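You operate a simulated robot arm through the tools that you are given. There is no shell and no other tool.

You run a simulated robot arm. Do the job below in one go: nothing can be reset, and whatever is moved stays where it is left.

## Task
Dust the ledge, then start the belt forward at speed 3.
Fine: use the yellow pad and put it back; turn the red on-off knob to ON; start at the long control box; leave the carriers on the belt. What is to be rubbed or washed off counts as gone when no trace of it is left.

Only the result counts: the job must be done as asked and must still hold three seconds after the hand-in. Knocking over, shifting, dropping, spilling or breaking anything else fails it.

## Robot
A 7-joint arm with a three-finger gripper, fixed in place. Base frame: the origin is on the floor under the middle of its stand, x ahead of it, y to its left, z up. Lengths are in m, angles in degrees, forces in N, time in s.
It reaches about 1.342 m from its shoulder. Its first joint turns from -166.0 to 166.0 degrees. Payload 2.69 kg.
The tool frame sits at the grasp point between the pads (the TCP): z along the fingers, y along the line on which they close. The tips reach 0.03 m beyond it. The gripper opens to 0.128 m; its body begins 0.117 m behind the TCP.
Orientation is that of the tool frame in the base frame, as a unit quaternion [x, y, z, w]. With the fingers straight down and closing along the base's y, the tool's x points along the base's -x, its y along +y and its z along -z.

## Interface
- The arm moves only by the tool drive_tool. Its argument "rows" is a list that holds one entry, the list of rows, each a list of 7 numbers: the shift along the tool's x, y, z in m, then the turn, a rotation vector about the tool's x, y, z in rad, then the finger opening in m, from 0 to 0.128. In form: [[[x, y, z, wx, wy, wz, claw], ...]]. A call has 1 to 20 rows; each row is the pose to reach, as a shift and turn from the pose commanded when the call began, along the tool's axes at that moment. Each row takes 0.2 s and may step no farther than 0.05 m and 8.6 degrees from the row before; otherwise, or with a gripper value out of range, the whole call is refused. Where a pose cannot be reached the arm comes as near as it can. A force on the tool above 40 N (or 10 N above the force at the start of the call, whichever is more), or a blocked arm, ends the call early, and 0.2 s more pass. Each finger travels about 0.127 m/s and halts on what it meets, pressing with about 29 N; the grip force reading is that of the motor and also rises with nothing between the fingers. The clock runs only during rows and for 0.2 s after the last one: add rows that repeat a pose to give the fingers time. The reply holds the time, the measured pose of the TCP, the force on the tool along the base axes, the opening and the grip force, in the units named above and with some noise, with the torque about the TCP (base axes, N m) and any sound that the robot's microphone picked up.
- Cameras (640 x 400 px; columns grow to the right, rows downward): "scene" is fixed at [0.2206, -0.6489, 1.488]; the picture's right is [0.83, -0.56, 0.00], its down [-0.24, -0.36, -0.90] and it looks along [0.50, 0.75, -0.43] (base axes); focal length 353 px, centre (320, 200). "wrist" rides on the gripper at [0.058, 0.054, -0.131] in the tool frame; the picture's right is [-0.68, 0.74, 0.00], its down [-0.62, -0.57, -0.55] and it looks along [-0.40, -0.37, 0.84] (tool axes); focal length 234 px, centre (320, 200).
- capture(camera): a new picture of that camera. The clock stands still meanwhile.
- slide_trunk(by): moves the trunk up (or, below 0, down) by that many m; the arm rides with it, the base frame stays. It gives what a move gives, with no picture.
- locate(camera, pixels): for up to 12 pixels [column, row] of the newest picture of that camera ("zoom" is the newest enlarged one), the place [x, y, z] in the base frame of the surface seen there, good to about 0.002 m. The clock stands still meanwhile.
- zoom(camera, box): a new picture of the part [left, top, right, bottom] of that camera's present view, enlarged. The clock stands still meanwhile.
- close_job(): hands the job in; it is judged then, once.

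Leave the gripper open and the arm clear of the work at the hand-in unless told otherwise.

The tools are called as a command line: name --argument value ..., lists and objects as JSON in quotes. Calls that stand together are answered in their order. drive_tool: Moves the arm, as the interface text tells. Its arguments: {"type":"object","properties":{"rows":{"type":"array"}},"required":["rows"]} The other tools are called the same way: slide_trunk (by) moves the trunk up or down; capture (camera) takes a picture; locate (camera, pixels) gives the place of the surface under pixels of a picture; zoom (camera, box) takes an enlarged picture of a part of a camera's view; close_job () hands the job in.

At the start:

```text
t: 0.0
ee_pos: [0.6616, -0.0426, 1.2078]
tcp_rot: [0.001, 1.0, 0.0, 0.0]
ft_force: [-0.1, 0.4, 0.0]
torque: [0.0, 0.01, 0.01]
grip_width: 0.128
grip_force: 0.1
trunk travel left (down, up): [-0.15, 0.2]
```

scene: 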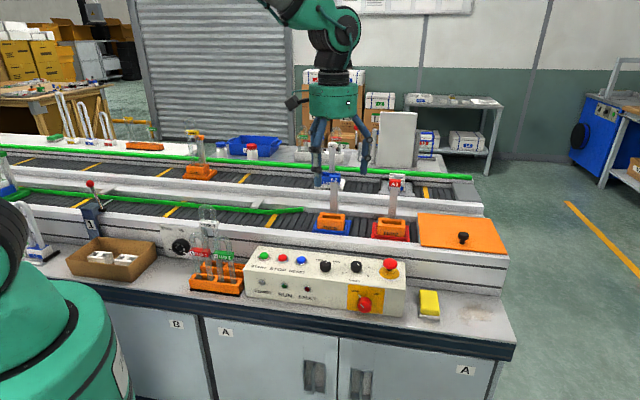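
wrist: 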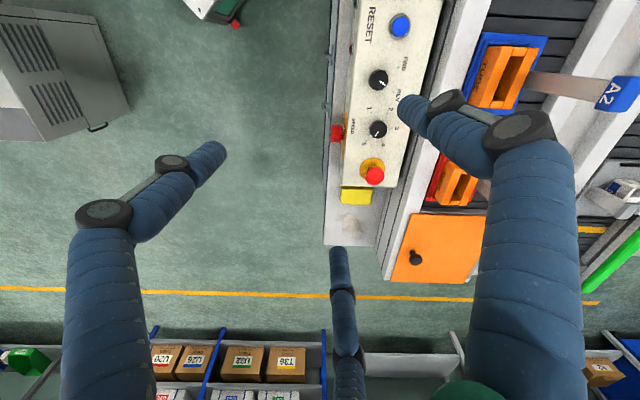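

I see the workbench with a long control box, a yellow pad at about (429,303), and a dusty patch near (480,313) on the ledge. I'll zoom in on these parts first.

zoom --camera "scene" --box '[230, 230, 410, 330]'

zoom --camera "scene" --box '[390, 260, 530, 350]'

zoom --camera "wrist" --box '[310, 0, 470, 250]'

```text
3.56 times, centred on (320, 280) of scene
```

zoom: 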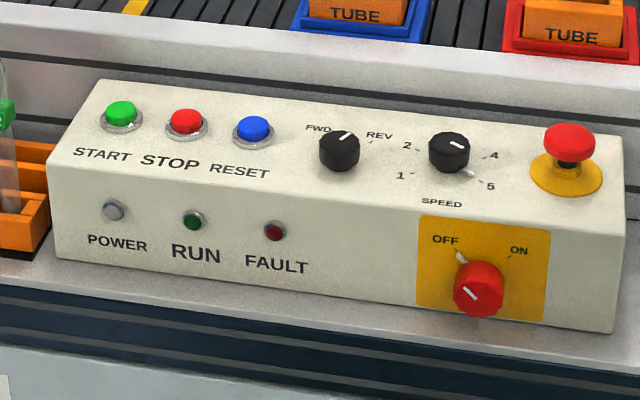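

```text
4.44 times, centred on (460, 305) of scene
```

zoom: 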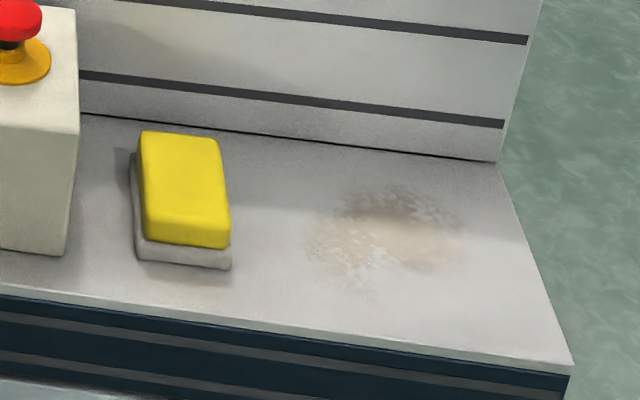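

```text
1.60 times, centred on (390, 125) of wrist
```

zoom: 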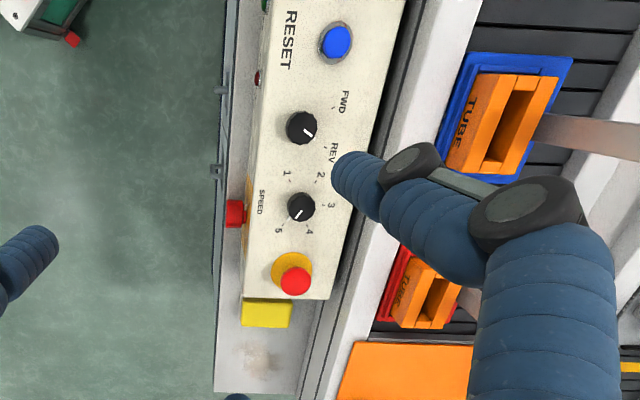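

The knobs need a closer look: FWD/REV near (326,267), SPEED near (357,267), the E-stop near (390,265) and the red on-off knob near (364,304).

zoom --camera "scene" --box '[308, 252, 378, 296]'

zoom --camera "scene" --box '[340, 250, 412, 322]'

zoom --camera "wrist" --box '[360, 50, 420, 190]'

zoom --camera "scene" --box '[0, 120, 260, 300]'

zoom --camera "scene" --box '[260, 120, 520, 300]'

```text
9.09 times, centred on (343, 274) of scene
```

zoom: 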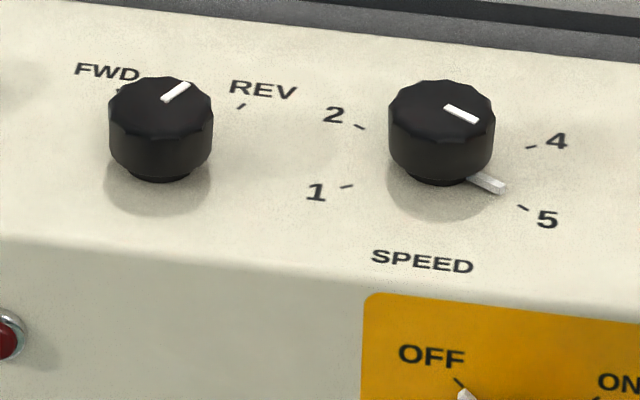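

```text
5.56 times, centred on (376, 286) of scene
```

zoom: 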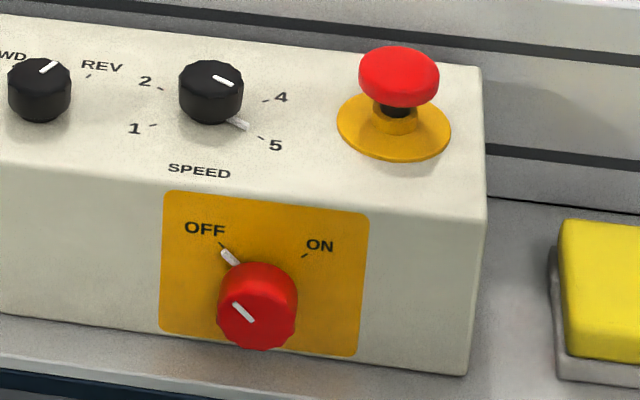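

```text
2.86 times, centred on (390, 120) of wrist
```

zoom: 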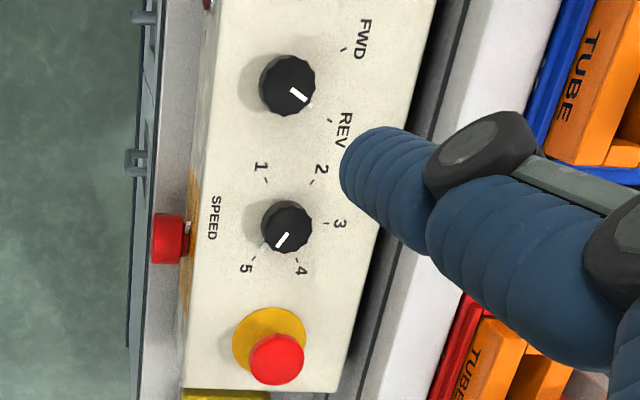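

```text
2.22 times, centred on (130, 210) of scene
```

zoom: 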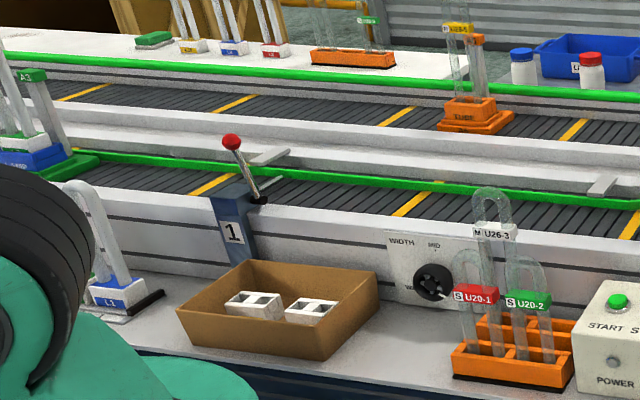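

```text
2.22 times, centred on (390, 210) of scene
```

zoom: 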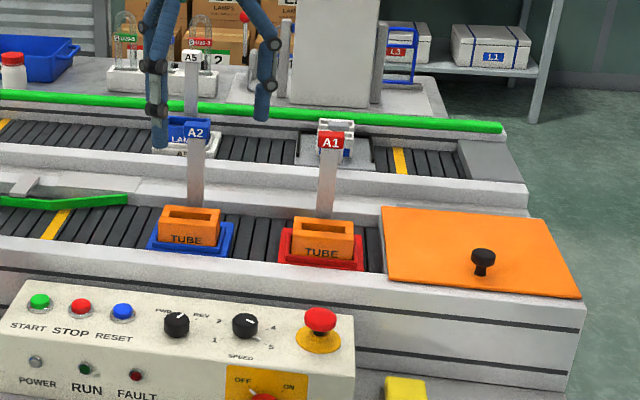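

I read the direction knob at REV, the speed knob at 5 (its white foot points at the 5 tick), the on-off knob at OFF, and the E-stop with its stem visible, which means it's out. Next I'll measure where things are.

capture --camera "scene"

locate --camera "scene" --pixels '[[264, 257], [282, 260], [301, 260], [326, 266], [357, 265], [390, 263], [364, 304], [429, 297], [429, 317], [480, 313], [445, 330], [515, 340]]'

zoom --camera "scene" --box '[400, 270, 520, 345]'

```text
taken
```

scene: 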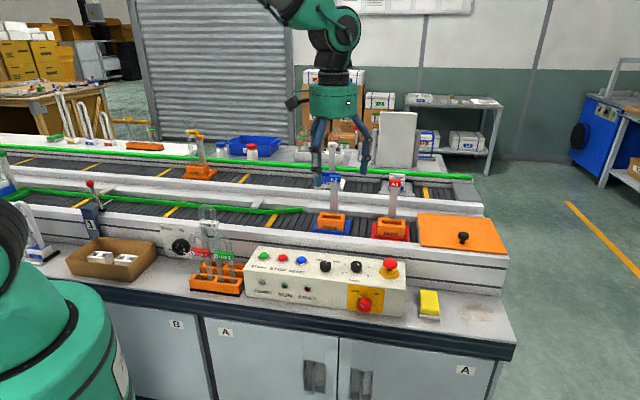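

```text
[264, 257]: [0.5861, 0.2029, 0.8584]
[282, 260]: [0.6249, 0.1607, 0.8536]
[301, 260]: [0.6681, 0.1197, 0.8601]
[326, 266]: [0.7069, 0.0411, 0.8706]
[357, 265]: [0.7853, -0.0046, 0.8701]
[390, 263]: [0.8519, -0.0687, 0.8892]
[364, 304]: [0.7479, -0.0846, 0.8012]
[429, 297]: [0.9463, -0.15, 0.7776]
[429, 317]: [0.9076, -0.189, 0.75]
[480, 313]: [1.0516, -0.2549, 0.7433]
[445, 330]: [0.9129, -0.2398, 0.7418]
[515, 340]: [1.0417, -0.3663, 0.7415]
```

```text
5.33 times, centred on (460, 308) of scene
```

zoom: 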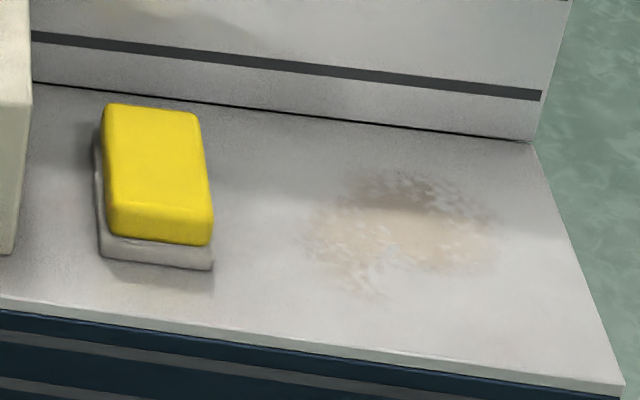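

I'll get precise geometry of the box faces, knobs, pad and tray from enlarged views, starting with the control box.

zoom --camera "scene" --box '[230, 230, 410, 330]'

locate --camera "zoom" --pixels '[[110, 90], [600, 145], [75, 135], [600, 205], [290, 180], [500, 130], [120, 112], [340, 142], [450, 142], [570, 137], [460, 140], [330, 150]]'

locate --camera "zoom" --pixels '[[70, 190], [70, 240], [380, 230], [380, 280], [600, 240], [600, 310], [478, 290], [462, 257], [500, 290], [475, 270], [472, 305], [535, 250]]'

```text
3.56 times, centred on (320, 280) of scene
```

zoom: 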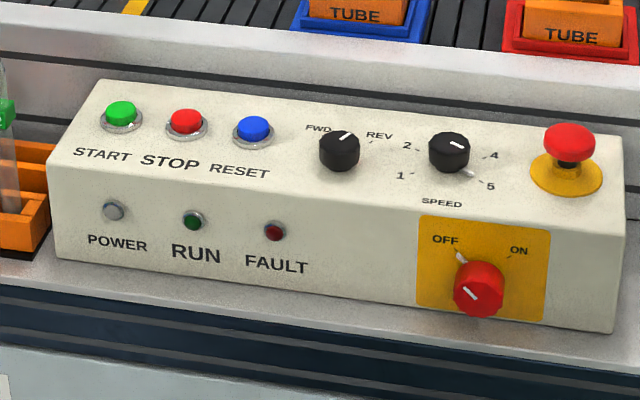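

```text
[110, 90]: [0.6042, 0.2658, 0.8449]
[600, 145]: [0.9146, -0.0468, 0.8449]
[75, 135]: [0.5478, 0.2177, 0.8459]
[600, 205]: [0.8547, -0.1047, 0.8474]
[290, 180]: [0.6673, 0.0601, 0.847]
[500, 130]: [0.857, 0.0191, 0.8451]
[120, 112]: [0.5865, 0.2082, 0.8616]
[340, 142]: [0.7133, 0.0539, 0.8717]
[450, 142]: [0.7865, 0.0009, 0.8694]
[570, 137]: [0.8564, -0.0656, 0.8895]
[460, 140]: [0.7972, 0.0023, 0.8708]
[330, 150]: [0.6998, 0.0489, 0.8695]
```

```text
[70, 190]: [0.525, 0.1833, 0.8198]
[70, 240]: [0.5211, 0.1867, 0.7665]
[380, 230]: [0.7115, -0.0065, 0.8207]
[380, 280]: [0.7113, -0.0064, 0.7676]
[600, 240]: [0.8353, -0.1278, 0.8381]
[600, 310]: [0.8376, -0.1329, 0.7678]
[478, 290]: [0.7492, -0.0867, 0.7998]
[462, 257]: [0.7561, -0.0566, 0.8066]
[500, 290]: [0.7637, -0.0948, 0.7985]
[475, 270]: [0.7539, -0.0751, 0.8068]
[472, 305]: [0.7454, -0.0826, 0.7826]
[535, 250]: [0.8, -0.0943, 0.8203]
```

The top face is level at z≈0.846, the front face is vertical, and the box runs at -45° to the base. Next I'll measure the pad, its tray, the ledge and the dust.

zoom --camera "scene" --box '[400, 270, 520, 345]'

locate --camera "zoom" --pixels '[[112, 112], [188, 114], [206, 198], [118, 198], [160, 160], [118, 225], [205, 235], [102, 240], [105, 255], [208, 265], [97, 180], [160, 225]]'

locate --camera "zoom" --pixels '[[370, 175], [430, 180], [495, 225], [480, 265], [430, 275], [350, 295], [305, 250], [310, 210], [400, 220], [530, 140], [620, 380], [60, 305]]'

```text
5.33 times, centred on (460, 308) of scene
```

zoom: 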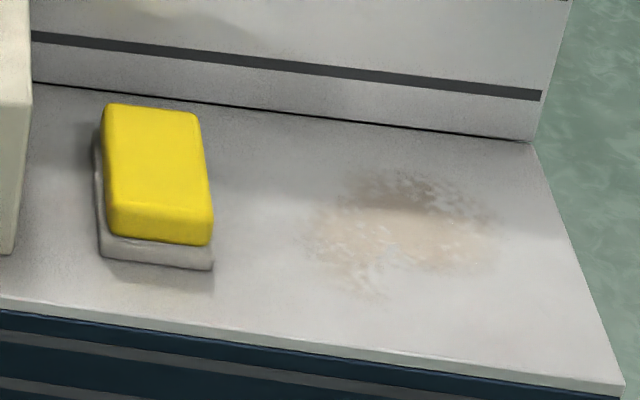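

```text
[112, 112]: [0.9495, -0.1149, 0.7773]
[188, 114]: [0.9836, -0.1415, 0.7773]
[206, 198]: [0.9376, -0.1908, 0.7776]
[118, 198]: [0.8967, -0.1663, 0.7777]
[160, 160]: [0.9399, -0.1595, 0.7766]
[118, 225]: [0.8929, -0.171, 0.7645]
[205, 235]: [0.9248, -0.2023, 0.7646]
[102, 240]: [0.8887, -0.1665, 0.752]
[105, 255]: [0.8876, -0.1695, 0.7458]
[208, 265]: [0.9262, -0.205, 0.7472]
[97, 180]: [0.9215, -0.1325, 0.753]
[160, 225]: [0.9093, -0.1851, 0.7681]
```

```text
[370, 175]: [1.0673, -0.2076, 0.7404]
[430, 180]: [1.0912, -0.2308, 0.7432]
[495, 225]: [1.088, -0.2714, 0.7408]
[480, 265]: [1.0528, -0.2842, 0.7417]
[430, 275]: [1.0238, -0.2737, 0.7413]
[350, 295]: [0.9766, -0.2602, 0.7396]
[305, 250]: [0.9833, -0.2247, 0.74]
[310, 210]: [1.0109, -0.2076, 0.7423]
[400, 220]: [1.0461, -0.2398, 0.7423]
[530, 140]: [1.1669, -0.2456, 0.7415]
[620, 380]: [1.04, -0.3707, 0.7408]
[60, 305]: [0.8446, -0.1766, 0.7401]
```

The pad is about 0.055 m × 0.09 m with its top at z≈0.778, on a grey base, and the dust spans roughly 0.11 m × 0.11 m. I'll turn the tool 45° to line up with the box and narrow the fingers while up in free air, so I can see the finger shape.

drive_tool --rows '[[[0, 0, 0, 0, 0, -0.131, 0.1], [0, 0, 0, 0, 0, -0.262, 0.08], [0, 0, 0, 0, 0, -0.393, 0.06], [0, 0, 0, 0, 0, -0.524, 0.055], [0, 0, 0, 0, 0, -0.655, 0.055], [0, 0, 0, 0, 0, -0.785, 0.055], [0, 0, 0, 0, 0, -0.785, 0.055], [0, 0, 0, 0, 0, -0.785, 0.055]]]'

capture --camera "wrist"

zoom --camera "scene" --box '[270, 60, 420, 210]'

```text
t: 1.8
ee_pos: [0.66, -0.0434, 1.2079]
tcp_rot: [-0.383, 0.924, 0.0, 0.001]
ft_force: [-0.1, 0.9, 0.7]
torque: [-0.02, -0.01, 0.02]
grip_width: 0.0547
grip_force: 0.0
trunk travel left (down, up): [-0.15, 0.2]
```

```text
taken
```

wrist: 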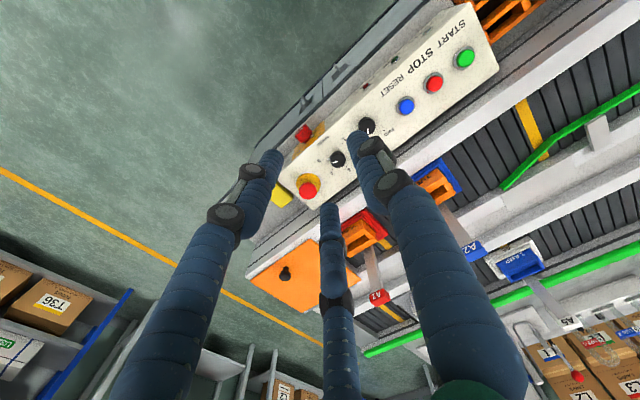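

```text
2.67 times, centred on (345, 135) of scene
```

zoom: 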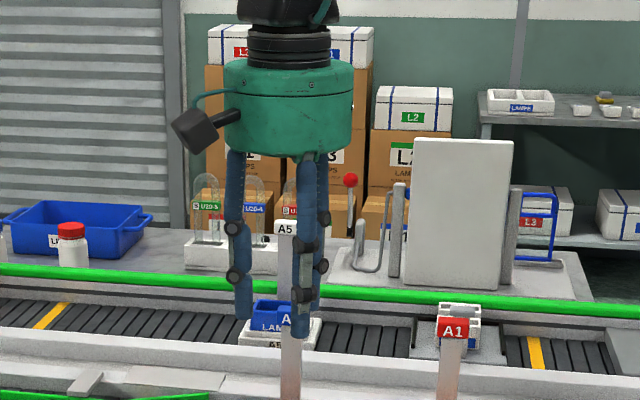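

The tool's y now runs along the box, with the single finger on the box side and the two-finger side away from it. I'll close fully to see how the fingers meet, because the knobs are small.

drive_tool --rows '[[[0, 0, 0, 0, 0, 0, 0.03], [0, 0, 0, 0, 0, 0, 0.03], [0, 0, 0, 0, 0, 0, 0.03]]]'

zoom --camera "wrist" --box '[220, 100, 420, 260]'

drive_tool --rows '[[[0, 0, 0, 0, 0, 0, 0.0], [0, 0, 0, 0, 0, 0, 0.0], [0, 0, 0, 0, 0, 0, 0.0]]]'

zoom --camera "wrist" --box '[220, 100, 420, 260]'

zoom --camera "scene" --box '[280, 80, 400, 200]'

```text
t: 2.6
ee_pos: [0.6609, -0.0417, 1.2078]
tcp_rot: [-0.383, 0.924, 0.0, 0.0]
ft_force: [-0.7, -0.5, 0.0]
torque: [-0.03, -0.02, 0.0]
grip_width: 0.0299
grip_force: 0.1
trunk travel left (down, up): [-0.15, 0.2]
```

```text
2.50 times, centred on (320, 180) of wrist
```

zoom: 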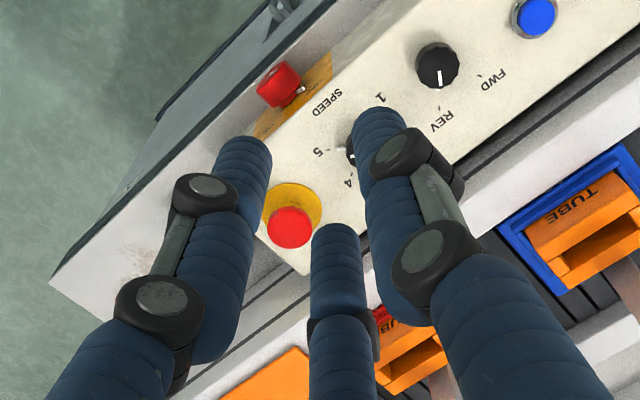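

```text
t: 3.4
ee_pos: [0.6609, -0.0422, 1.2094]
tcp_rot: [-0.382, 0.924, 0.0, 0.0]
ft_force: [0.1, 0.3, -0.3]
torque: [0.0, 0.01, -0.02]
grip_width: 0.0021
grip_force: 29.3
trunk travel left (down, up): [-0.15, 0.2]
```

```text
2.50 times, centred on (320, 180) of wrist
```

zoom: 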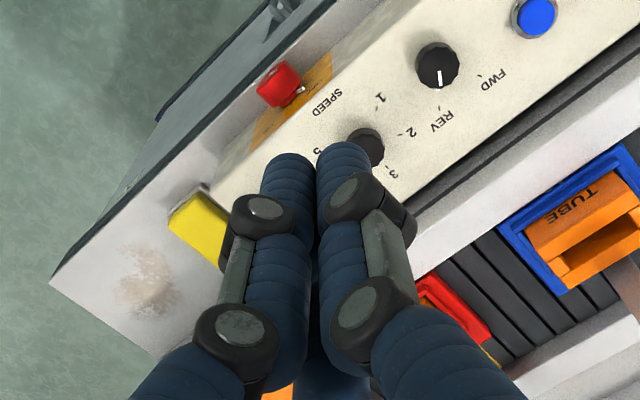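

```text
3.33 times, centred on (340, 140) of scene
```

zoom: 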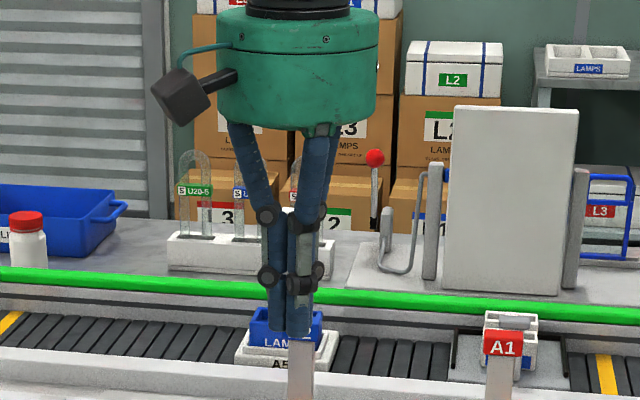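

The three fingers close radially at 120° like a three-jaw chuck, which suits the round knobs. For the pad I'll put its long axis along tool y, so two fingers pinch the long sides and the third meets the end. First I'll check heights around the ledge: the wall, the cover at (463,237), and the box end.

capture --camera "scene"

locate --camera "scene" --pixels '[[463, 237], [440, 245], [500, 252], [470, 257], [502, 259], [409, 280], [404, 315], [380, 240], [395, 205], [430, 255], [460, 272], [500, 290]]'

locate --camera "scene" --pixels '[[208, 212], [222, 262], [240, 260], [320, 240], [350, 246], [396, 182], [335, 178], [408, 290], [244, 290], [196, 253], [208, 270], [390, 262]]'

```text
taken
```

scene: 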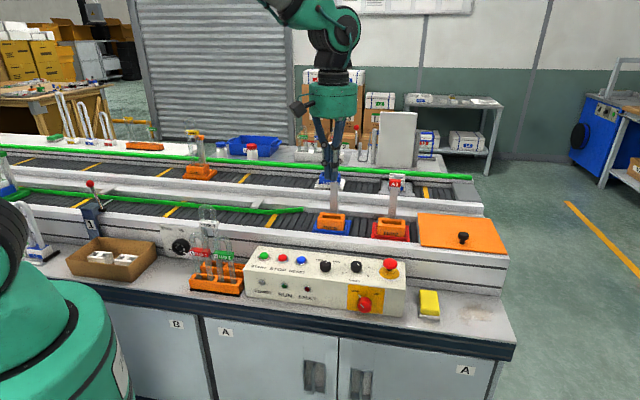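

```text
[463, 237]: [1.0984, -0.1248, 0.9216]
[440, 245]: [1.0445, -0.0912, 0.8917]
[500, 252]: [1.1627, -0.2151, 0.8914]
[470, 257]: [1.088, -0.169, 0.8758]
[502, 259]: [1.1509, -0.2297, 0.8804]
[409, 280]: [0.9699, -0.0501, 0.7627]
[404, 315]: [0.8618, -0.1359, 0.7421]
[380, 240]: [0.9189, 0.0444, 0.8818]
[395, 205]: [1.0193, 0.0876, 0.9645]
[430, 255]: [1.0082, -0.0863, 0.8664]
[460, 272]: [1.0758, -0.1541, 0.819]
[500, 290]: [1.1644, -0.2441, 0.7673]
```

```text
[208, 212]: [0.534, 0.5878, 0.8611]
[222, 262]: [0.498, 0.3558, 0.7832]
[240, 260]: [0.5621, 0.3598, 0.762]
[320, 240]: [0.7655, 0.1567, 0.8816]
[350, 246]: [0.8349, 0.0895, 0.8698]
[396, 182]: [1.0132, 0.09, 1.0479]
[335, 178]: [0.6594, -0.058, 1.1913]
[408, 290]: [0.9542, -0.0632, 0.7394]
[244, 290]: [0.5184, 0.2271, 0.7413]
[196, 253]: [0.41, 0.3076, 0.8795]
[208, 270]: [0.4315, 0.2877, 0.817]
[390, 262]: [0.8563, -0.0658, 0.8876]
```

The wall sits at v≈0.65 and reaches z≈0.88, and the cover's knob tops out near z 0.93, so I'll keep the gripper body on the near side of the wall. Next I'll move above the pad at z≈1.0, turning 90° so tool y points toward the front edge, with the fingers at 0.084.

drive_tool --rows '[[[-0.0097, -0.0252, 0.019, 0, 0, -0.1428, 0.084], [-0.0194, -0.0504, 0.038, 0, 0, -0.2856, 0.084], [-0.029, -0.0755, 0.057, 0, 0, -0.4284, 0.084], [-0.0387, -0.1007, 0.076, 0, 0, -0.5712, 0.084], [-0.0484, -0.1259, 0.095, 0, 0, -0.714, 0.084], [-0.0581, -0.1511, 0.114, 0, 0, -0.8568, 0.084], [-0.0678, -0.1763, 0.133, 0, 0, -0.9996, 0.084], [-0.0775, -0.2015, 0.152, 0, 0, -1.1424, 0.084], [-0.0871, -0.2266, 0.171, 0, 0, -1.2852, 0.084], [-0.0968, -0.2518, 0.19, 0, 0, -1.428, 0.084], [-0.1065, -0.277, 0.209, 0, 0, -1.5708, 0.084], [-0.1065, -0.277, 0.209, 0, 0, -1.5708, 0.084]]]'

capture --camera "wrist"

capture --camera "scene"

```text
t: 6.0
ee_pos: [0.9312, -0.1653, 0.9982]
tcp_rot: [0.924, -0.382, 0.0, 0.0]
ft_force: [0.6, -0.3, -1.5]
torque: [0.0, 0.03, 0.02]
grip_width: 0.0837
grip_force: 0.0
trunk travel left (down, up): [-0.15, 0.2]
```

```text
taken
```

wrist: 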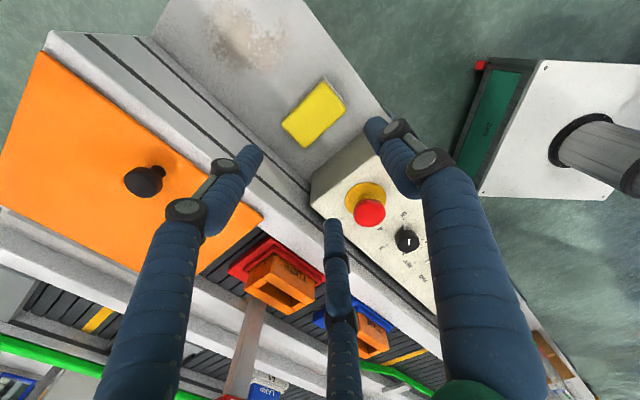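

```text
taken
```

scene: 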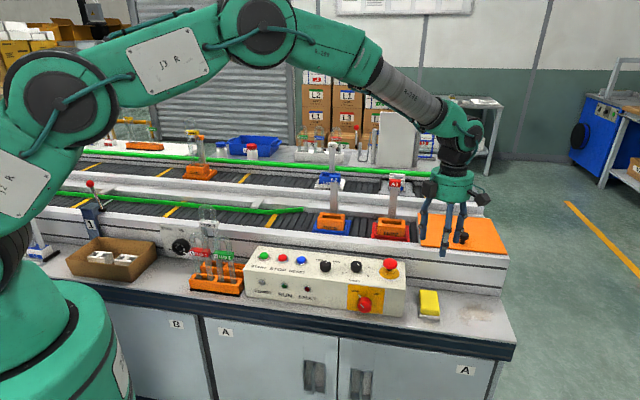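

The orientation is as planned. I see the pad at (313,113) and the dust at (245,30) in the wrist view. I'll zoom there and locate the pad corners and the dust more precisely.

zoom --camera "wrist" --box '[180, 0, 400, 180]'

locate --camera "zoom" --pixels '[[225, 284], [268, 325], [353, 231], [309, 183], [290, 255], [245, 262], [330, 205], [355, 215], [325, 172], [315, 340], [345, 390], [430, 330]]'

```text
2.22 times, centred on (290, 90) of wrist
```

zoom: 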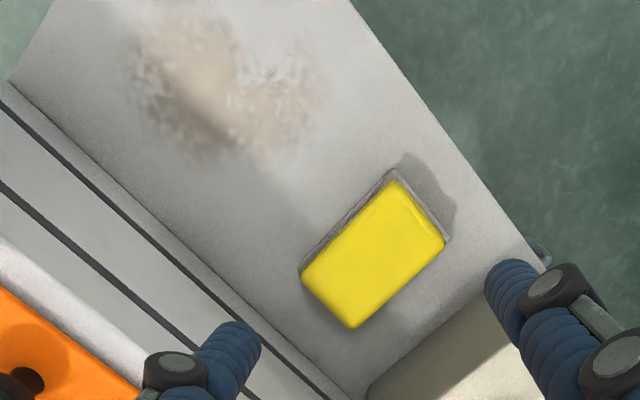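

```text
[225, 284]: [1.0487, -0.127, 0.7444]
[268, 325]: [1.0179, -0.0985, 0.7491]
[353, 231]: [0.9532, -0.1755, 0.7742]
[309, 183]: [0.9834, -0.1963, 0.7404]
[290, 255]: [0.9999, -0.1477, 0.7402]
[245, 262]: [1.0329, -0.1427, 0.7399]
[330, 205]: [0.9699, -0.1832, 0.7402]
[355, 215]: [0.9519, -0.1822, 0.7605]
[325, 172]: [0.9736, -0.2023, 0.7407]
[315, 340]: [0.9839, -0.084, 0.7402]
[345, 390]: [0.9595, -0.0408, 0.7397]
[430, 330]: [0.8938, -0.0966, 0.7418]
```

Those zoom pixels missed the pad. Its corners in this view are about (306,276), (354,326), (443,240) and (394,182), so I'll locate those along with the grey rim and the dust edges.

locate --camera "zoom" --pixels '[[309, 276], [354, 323], [440, 240], [395, 185], [373, 255], [330, 300], [350, 228], [420, 210], [400, 282], [390, 172], [446, 238], [300, 268]]'

locate --camera "zoom" --pixels '[[130, 60], [140, 110], [190, 148], [240, 155], [300, 130], [328, 90], [310, 50], [250, 10], [180, 5], [200, 70], [345, 5], [15, 80]]'

```text
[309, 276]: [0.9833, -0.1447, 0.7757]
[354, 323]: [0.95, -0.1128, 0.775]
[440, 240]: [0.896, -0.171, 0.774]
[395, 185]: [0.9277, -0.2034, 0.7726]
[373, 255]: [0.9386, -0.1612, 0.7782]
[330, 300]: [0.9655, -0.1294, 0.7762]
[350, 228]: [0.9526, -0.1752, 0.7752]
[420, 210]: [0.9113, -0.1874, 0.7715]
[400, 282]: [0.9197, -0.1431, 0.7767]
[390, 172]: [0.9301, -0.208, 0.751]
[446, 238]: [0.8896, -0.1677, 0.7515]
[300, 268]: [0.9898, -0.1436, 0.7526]
```

```text
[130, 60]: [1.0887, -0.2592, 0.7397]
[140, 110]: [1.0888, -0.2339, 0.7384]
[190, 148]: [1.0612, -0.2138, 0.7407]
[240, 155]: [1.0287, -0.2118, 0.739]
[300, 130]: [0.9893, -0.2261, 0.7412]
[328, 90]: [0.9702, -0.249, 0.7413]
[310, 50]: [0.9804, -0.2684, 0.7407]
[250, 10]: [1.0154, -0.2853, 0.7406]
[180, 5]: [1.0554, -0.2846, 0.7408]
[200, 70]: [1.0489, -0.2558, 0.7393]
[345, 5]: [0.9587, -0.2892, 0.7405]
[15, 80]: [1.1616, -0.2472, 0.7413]
```

Pad: u from 0.7505 to 0.80, v from 0.511 to 0.594, top at z 0.777, with a grey rim at z 0.752. The TCP is already over the planned grasp point, so I'll go straight down to z≈0.787, slowly at the end, with the fingers still open.

drive_tool --rows '[[[0, 0, 0.04, 0, 0, 0, 0.084], [0, 0, 0.08, 0, 0, 0, 0.084], [0, 0, 0.12, 0, 0, 0, 0.084], [0, 0, 0.16, 0, 0, 0, 0.084], [0, 0, 0.185, 0, 0, 0, 0.084], [0, 0, 0.2, 0, 0, 0, 0.084], [0, 0, 0.2, 0, 0, 0, 0.084]]]'

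capture --camera "wrist"

zoom --camera "scene" --box '[380, 200, 520, 340]'

```text
t: 7.6
ee_pos: [0.9322, -0.163, 0.7997]
tcp_rot: [0.924, -0.383, 0.0, 0.001]
ft_force: [-0.5, 0.0, 0.2]
torque: [-0.02, 0.01, 0.02]
grip_width: 0.084
grip_force: 0.1
trunk travel left (down, up): [-0.15, 0.2]
```

```text
taken
```

wrist: 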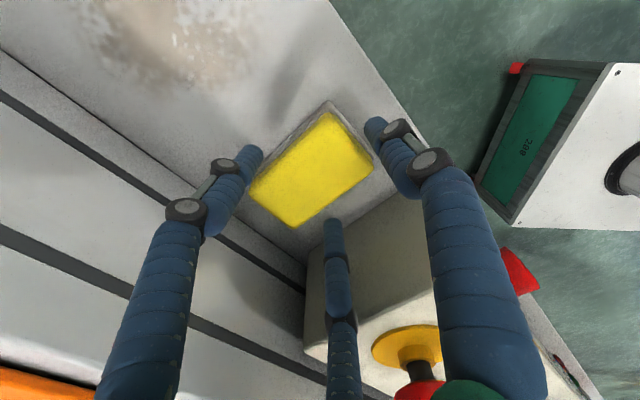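

```text
2.86 times, centred on (450, 270) of scene
```

zoom: 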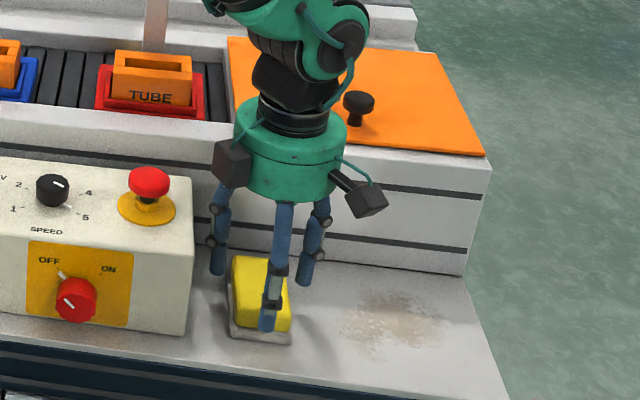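

The three fingertips are around the pad with clear gaps and the force is near zero. I'll shift 3 mm toward the front, lower 13 mm to z≈0.787, and close.

drive_tool --rows '[[[0, 0.003, 0.006, 0, 0, 0, 0.084], [0, 0.003, 0.013, 0, 0, 0, 0.084], [0, 0.003, 0.013, 0, 0, 0, 0.07], [0, 0.003, 0.013, 0, 0, 0, 0.06], [0, 0.003, 0.013, 0, 0, 0, 0.05], [0, 0.003, 0.013, 0, 0, 0, 0.03], [0, 0.003, 0.013, 0, 0, 0, 0.03], [0, 0.003, 0.013, 0, 0, 0, 0.03]]]'

capture --camera "wrist"

zoom --camera "scene" --box '[400, 260, 490, 330]'

```text
t: 9.4
ee_pos: [0.9293, -0.1639, 0.7854]
tcp_rot: [0.924, -0.383, 0.0, 0.0]
ft_force: [0.5, 0.6, 2.3]
torque: [0.06, -0.08, -0.04]
grip_width: 0.0628
grip_force: 29.3
trunk travel left (down, up): [-0.15, 0.2]
```

```text
taken
```

wrist: 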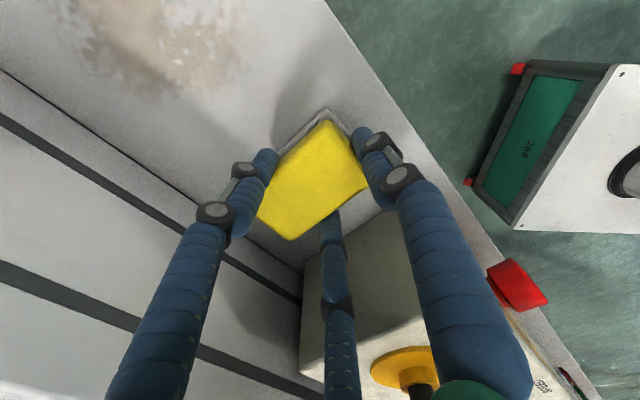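

```text
5.71 times, centred on (445, 295) of scene
```

zoom: 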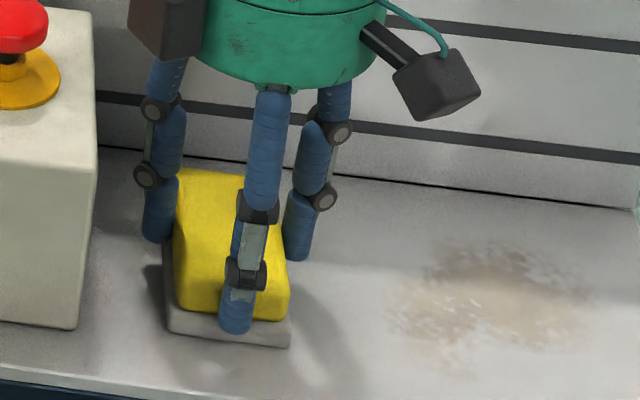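

The grip reads 29 N at 0.063 m width, so the pad is held. I'll lift 5 cm and check whether the grey base stays on the ledge.

drive_tool --rows '[[[0, 0, -0.01, 0, 0, 0, 0.03], [0, 0, -0.025, 0, 0, 0, 0.03], [0, 0, -0.05, 0, 0, 0, 0.03], [0, 0, -0.05, 0, 0, 0, 0.03]]]'

capture --camera "wrist"

zoom --camera "scene" --box '[400, 250, 490, 330]'

```text
t: 10.4
ee_pos: [0.9284, -0.1655, 0.8363]
tcp_rot: [0.924, -0.382, 0.0, 0.0]
ft_force: [-1.5, 0.5, -0.5]
torque: [-0.02, -0.01, -0.01]
grip_width: 0.063
grip_force: 29.5
trunk travel left (down, up): [-0.15, 0.2]
```

```text
taken
```

wrist: 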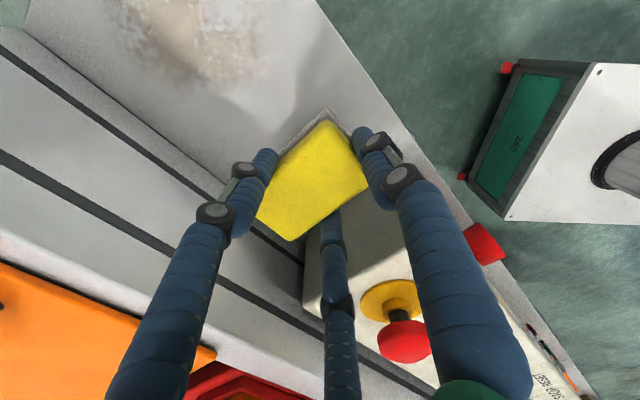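

```text
5.00 times, centred on (445, 290) of scene
```

zoom: 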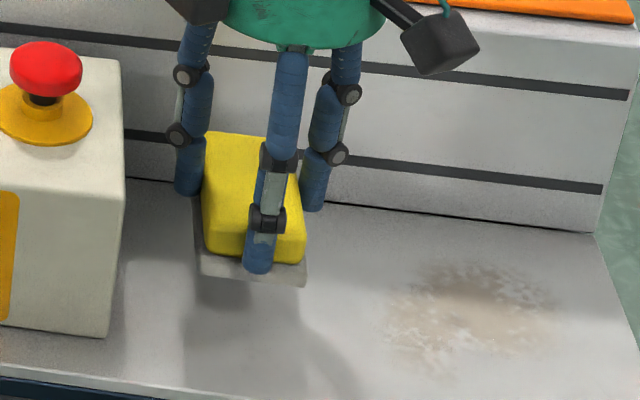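

The grey layer rises with the yellow part, so it's the pad's own wiping face. The pad's home is directly on the ledge at u=0.775, v=0.553. I'll move 5 cm right to the left edge of the dust and lower the pad onto the ledge gently, watching the force.

drive_tool --rows '[[[0.03, 0.004, 0, 0, 0, 0, 0.03], [0.055, 0.004, 0, 0, 0, 0, 0.03], [0.055, 0.004, 0.025, 0, 0, 0, 0.03], [0.055, 0.004, 0.042, 0, 0, 0, 0.03], [0.055, 0.004, 0.048, 0, 0, 0, 0.03], [0.055, 0.004, 0.051, 0, 0, 0, 0.03], [0.055, 0.004, 0.052, 0, 0, 0, 0.03], [0.055, 0.004, 0.052, 0, 0, 0, 0.03]]]'

```text
t: 12.2
ee_pos: [0.967, -0.2064, 0.7857]
tcp_rot: [0.924, -0.382, 0.001, -0.001]
ft_force: [1.7, -0.6, 10.8]
torque: [0.03, 0.11, -0.03]
grip_width: 0.0628
grip_force: 28.8
trunk travel left (down, up): [-0.15, 0.2]
```

The contact force is 10.8 N, a good wiping pressure. Now I'll sweep across the dust in three lanes: middle, rear and front.

drive_tool --rows '[[[0.025, 0, 0, 0, 0, 0, 0.03], [0.05, 0, 0, 0, 0, 0, 0.03], [0.075, 0, 0, 0, 0, 0, 0.03], [0.1, 0, 0, 0, 0, 0, 0.03], [0.125, 0, 0, 0, 0, 0, 0.03], [0.125, -0.018, 0, 0, 0, 0, 0.03], [0.125, -0.036, 0, 0, 0, 0, 0.03], [0.1, -0.036, 0, 0, 0, 0, 0.03], [0.075, -0.036, 0, 0, 0, 0, 0.03], [0.05, -0.036, 0, 0, 0, 0, 0.03], [0.025, -0.036, 0, 0, 0, 0, 0.03], [0, -0.036, 0, 0, 0, 0, 0.03], [0, -0.012, 0, 0, 0, 0, 0.03], [0, 0.012, 0, 0, 0, 0, 0.03], [0.025, 0.012, 0, 0, 0, 0, 0.03], [0.05, 0.012, 0, 0, 0, 0, 0.03], [0.075, 0.012, 0, 0, 0, 0, 0.03], [0.1, 0.012, 0, 0, 0, 0, 0.03], [0.125, 0.012, 0, 0, 0, 0, 0.03]]]'

capture --camera "wrist"

zoom --camera "scene" --box '[400, 250, 530, 350]'

```text
t: 16.2
ee_pos: [1.0424, -0.3046, 0.7823]
tcp_rot: [0.924, -0.383, -0.001, 0.0]
ft_force: [3.5, -0.8, -0.1]
torque: [0.03, 0.36, -0.01]
grip_width: 0.0627
grip_force: 24.3
out of reach, approached as far as the arm can: row 5, 6, 7, 8, 19
trunk travel left (down, up): [-0.15, 0.2]
```

```text
taken
```

wrist: 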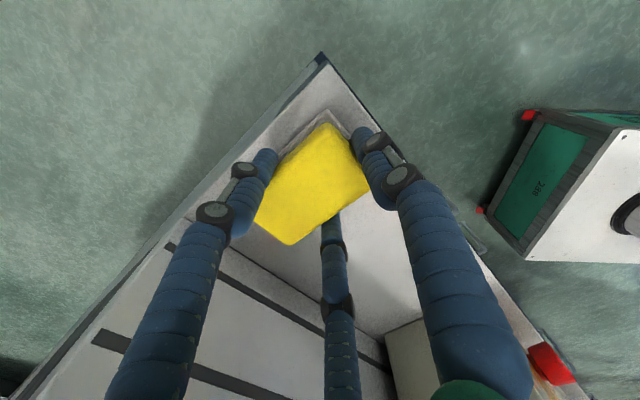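

```text
4.00 times, centred on (465, 300) of scene
```

zoom: 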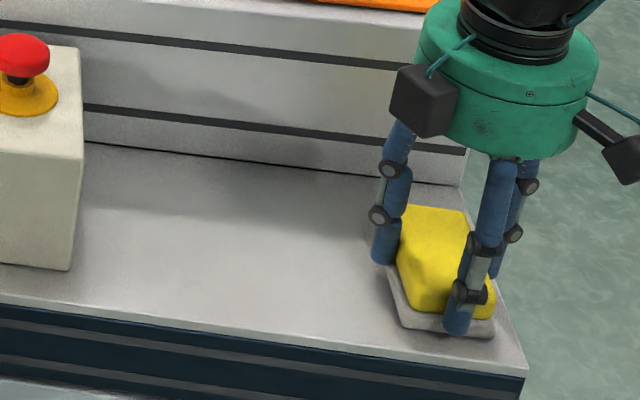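

The far end was at the limit of reach, yet most of the dust looks gone. I'll lift the pad, pull back left, and inspect the ledge.

drive_tool --rows '[[[-0.01, 0, 0, 0, 0, 0, 0.03], [-0.03, 0, -0.01, 0, 0, 0, 0.03], [-0.06, 0, -0.04, 0, 0, 0, 0.03], [-0.1, 0, -0.06, 0, 0, 0, 0.03], [-0.14, 0, -0.06, 0, 0, 0, 0.03], [-0.16, 0, -0.06, 0, 0, 0, 0.03], [-0.16, 0, -0.06, 0, 0, 0, 0.03]]]'

zoom --camera "wrist" --box '[0, 0, 400, 250]'

zoom --camera "scene" --box '[430, 270, 530, 345]'

```text
t: 17.8
ee_pos: [0.923, -0.1886, 0.8444]
tcp_rot: [0.924, -0.382, 0.0, 0.0]
ft_force: [-0.4, 0.0, -1.1]
torque: [-0.03, 0.01, 0.0]
grip_width: 0.0627
grip_force: 24.6
trunk travel left (down, up): [-0.15, 0.2]
```

```text
1.60 times, centred on (200, 125) of wrist
```

zoom: 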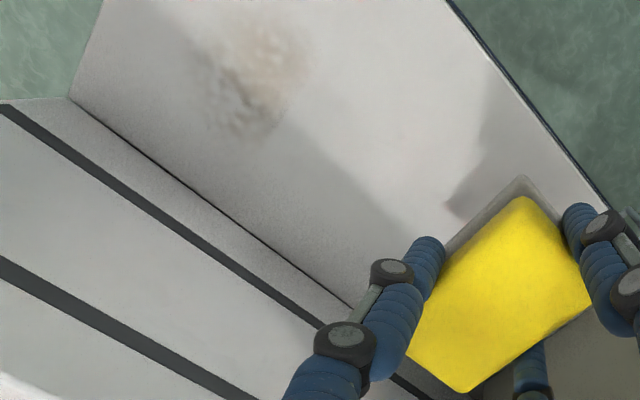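

```text
5.33 times, centred on (480, 308) of scene
```

zoom: 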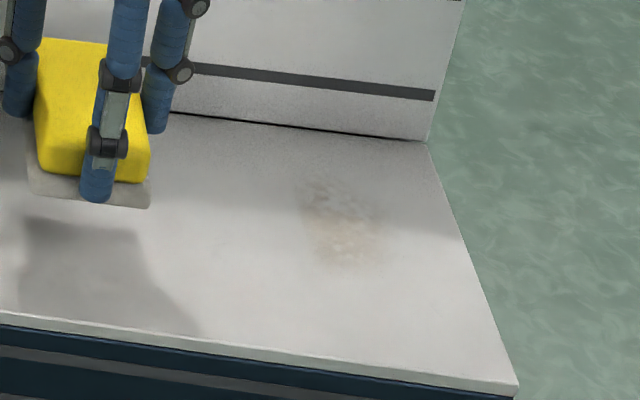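

A faint remnant is left, around (345,225) in this zoom. I'll locate its outline.

locate --camera "zoom" --pixels '[[300, 185], [340, 180], [385, 205], [390, 245], [355, 275], [315, 255], [300, 215], [345, 225]]'

```text
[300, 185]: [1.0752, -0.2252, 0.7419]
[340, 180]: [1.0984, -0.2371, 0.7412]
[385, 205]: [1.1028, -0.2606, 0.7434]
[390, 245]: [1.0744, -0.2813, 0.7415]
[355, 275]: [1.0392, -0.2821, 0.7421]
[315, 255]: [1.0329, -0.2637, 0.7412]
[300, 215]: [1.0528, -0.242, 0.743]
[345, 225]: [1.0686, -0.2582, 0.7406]
```

The remnant lies at u 0.915–0.965, v 0.535–0.61, right at the edge of reach. I'll raise the arm and turn the pad so its long side points outward from the base, which extends its coverage. After that I'll lower the trunk for extra reach.

drive_tool --rows '[[[0, 0, -0.02, 0, 0, 0.128, 0.03], [0, 0, -0.04, 0, 0, 0.256, 0.03], [0, 0, -0.06, 0, 0, 0.384, 0.03], [0, 0, -0.08, 0, 0, 0.511, 0.03], [0, 0, -0.1, 0, 0, 0.639, 0.03], [0, 0, -0.12, 0, 0, 0.767, 0.03], [0, 0, -0.14, 0, 0, 0.895, 0.03], [0, 0, -0.16, 0, 0, 1.0228, 0.03], [0, 0, -0.16, 0, 0, 1.0228, 0.03]]]'

slide_trunk --by -0.12

capture --camera "scene"

capture --camera "wrist"

```text
t: 19.8
ee_pos: [0.9248, -0.1884, 1.0058]
tcp_rot: [-0.617, 0.787, 0.001, 0.0]
ft_force: [-1.3, -0.4, -0.1]
torque: [0.02, -0.01, 0.0]
grip_width: 0.0633
grip_force: 23.9
trunk travel left (down, up): [-0.15, 0.2]
```

```text
t: 21.3
ee_pos: [0.926, -0.1902, 0.8851]
tcp_rot: [-0.618, 0.786, 0.0, 0.0]
ft_force: [0.4, 0.4, -0.3]
torque: [-0.02, -0.02, -0.02]
grip_width: 0.0629
grip_force: 25.1
trunk travel left (down, up): [-0.03, 0.32]
```

```text
taken
```

scene: 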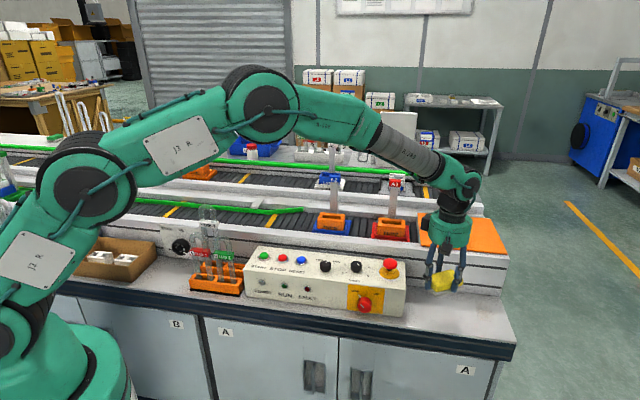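

```text
taken
```

wrist: 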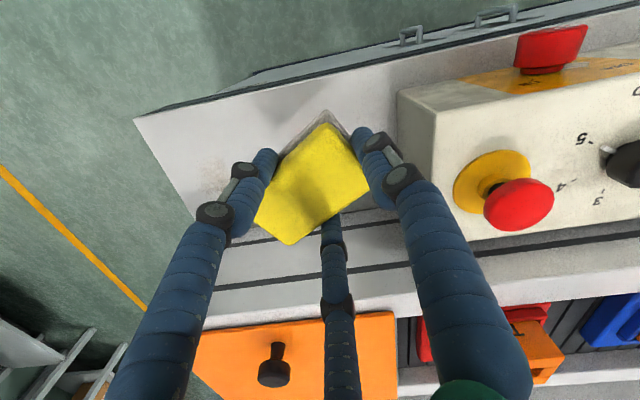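

The trunk is down 0.12 m and the pad is still held. I'll move over the remnant and lower the pad to just above the ledge, checking reach and force.

drive_tool --rows '[[[0.0156, -0.0376, 0, 0, 0, 0, 0.03], [0.0312, -0.0752, 0, 0, 0, 0, 0.03], [0.0468, -0.1128, 0, 0, 0, 0, 0.03], [0.0468, -0.1128, 0.04, 0, 0, 0, 0.03], [0.0468, -0.1128, 0.08, 0, 0, 0, 0.03], [0.0468, -0.1128, 0.092, 0, 0, 0, 0.03], [0.0468, -0.1128, 0.098, 0, 0, 0, 0.03], [0.0468, -0.1128, 0.098, 0, 0, 0, 0.03]]]'

```text
t: 23.1
ee_pos: [1.0257, -0.2613, 0.7896]
tcp_rot: [-0.618, 0.786, 0.0, -0.001]
ft_force: [0.0, -0.5, -0.8]
torque: [-0.01, 0.0, 0.01]
grip_width: 0.0627
grip_force: 24.0
trunk travel left (down, up): [-0.03, 0.32]
```

No contact yet at z 0.7896, and no reach warning. I'll lower in 2 mm steps until I feel about 10 N.

drive_tool --rows '[[[0, 0, 0.002, 0, 0, 0, 0.03], [0, 0, 0.004, 0, 0, 0, 0.03], [0, 0, 0.006, 0, 0, 0, 0.03], [0, 0, 0.006, 0, 0, 0, 0.03]]]'

```text
t: 24.1
ee_pos: [1.0243, -0.2607, 0.7823]
tcp_rot: [-0.619, 0.786, 0.0, 0.0]
ft_force: [-0.9, 0.6, -1.0]
torque: [-0.01, 0.04, 0.0]
grip_width: 0.0629
grip_force: 25.1
trunk travel left (down, up): [-0.03, 0.32]
```

There's no contact yet at z 0.782, so the pad has probably slid up a little in the fingers. I'll check the gap with a picture before going on.

zoom --camera "scene" --box '[420, 250, 520, 340]'

drive_tool --rows '[[[0, 0, 0.001, 0, 0, 0, 0.03], [0, 0, 0.002, 0, 0, 0, 0.03], [0, 0, 0.003, 0, 0, 0, 0.03], [0, 0, 0.003, 0, 0, 0, 0.03]]]'

```text
4.44 times, centred on (470, 295) of scene
```

zoom: 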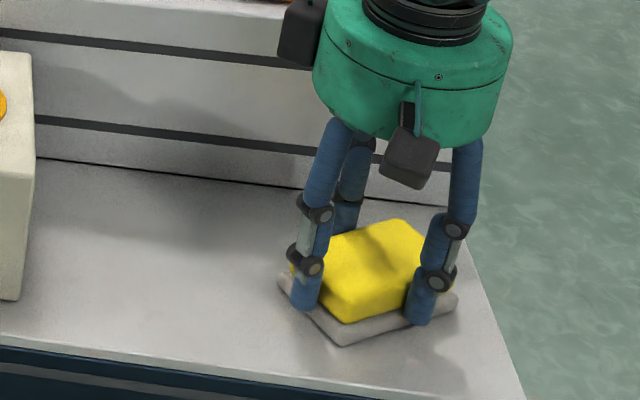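

```text
t: 25.1
ee_pos: [1.0253, -0.2613, 0.7808]
tcp_rot: [-0.618, 0.786, -0.002, 0.001]
ft_force: [2.1, 1.2, 16.8]
torque: [0.12, 0.28, 0.03]
grip_width: 0.0629
grip_force: 29.2
trunk travel left (down, up): [-0.03, 0.32]
```

I have contact at 16.8 N. Now I'll wipe over the remnant in a looping pattern, keeping the pad clear of the wall at v=0.65 and of the ledge's end.

drive_tool --rows '[[[-0.0102, -0.0121, 0, 0, 0, 0, 0.03], [-0.0215, -0.0224, 0, 0, 0, 0, 0.03], [-0.0332, -0.0319, 0, 0, 0, 0, 0.03], [-0.0488, -0.0063, 0, 0, 0, 0, 0.03], [-0.0275, 0.0067, 0, 0, 0, 0, 0.03], [-0.0061, 0.0197, 0, 0, 0, 0, 0.03], [0.0111, 0.0009, 0, 0, 0, 0, 0.03], [0.0189, -0.0119, 0, 0, 0, 0, 0.03], [0.0019, -0.0223, 0, 0, 0, 0, 0.03], [-0.0162, -0.031, 0, 0, 0, 0, 0.03], [-0.0306, -0.0362, 0, 0, 0, 0, 0.03], [-0.0384, -0.0234, 0, 0, 0, 0, 0.03], [-0.0308, -0.0071, 0, 0, 0, 0, 0.03], [-0.0204, -0.0241, 0, 0, 0, 0, 0.03], [0.0104, -0.0171, 0, 0, 0, 0, 0.03], [0, 0, 0, 0, 0, 0, 0.03]]]'

drive_tool --rows '[[[0, 0.02, -0.005, 0, 0, 0, 0.03], [0, 0.05, -0.03, 0, 0, 0, 0.03], [0, 0.09, -0.05, 0, 0, 0, 0.03], [0, 0.13, -0.06, 0, 0, 0, 0.03], [0, 0.13, -0.06, 0, 0, 0, 0.03]]]'

zoom --camera "scene" --box '[430, 270, 530, 345]'

capture --camera "wrist"

```text
t: 26.7
ee_pos: [1.0146, -0.2642, 0.7801]
tcp_rot: [-0.617, 0.787, -0.001, 0.0]
ft_force: [-1.4, -1.4, 9.5]
torque: [-0.05, -0.17, -0.05]
grip_width: 0.0628
grip_force: 29.4
trunk travel left (down, up): [-0.03, 0.32]
stopped in row 7: the force on the tool passed its limit at 42 N (the readings are from after the stop); the commanded pose is now the measured one
```

```text
t: 27.9
ee_pos: [0.8872, -0.233, 0.8381]
tcp_rot: [-0.617, 0.787, 0.0, 0.0]
ft_force: [0.3, -1.2, 0.4]
torque: [0.02, -0.04, 0.01]
grip_width: 0.0626
grip_force: 29.1
trunk travel left (down, up): [-0.03, 0.32]
```

```text
5.33 times, centred on (480, 308) of scene
```

zoom: 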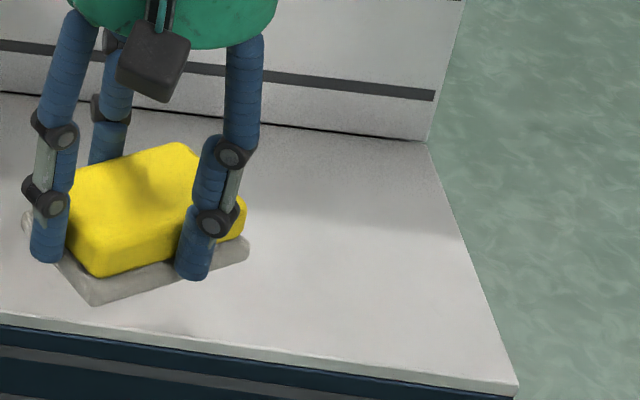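

```text
taken
```

wrist: 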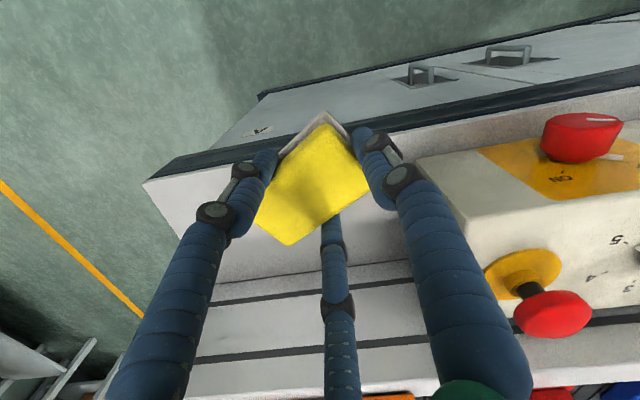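

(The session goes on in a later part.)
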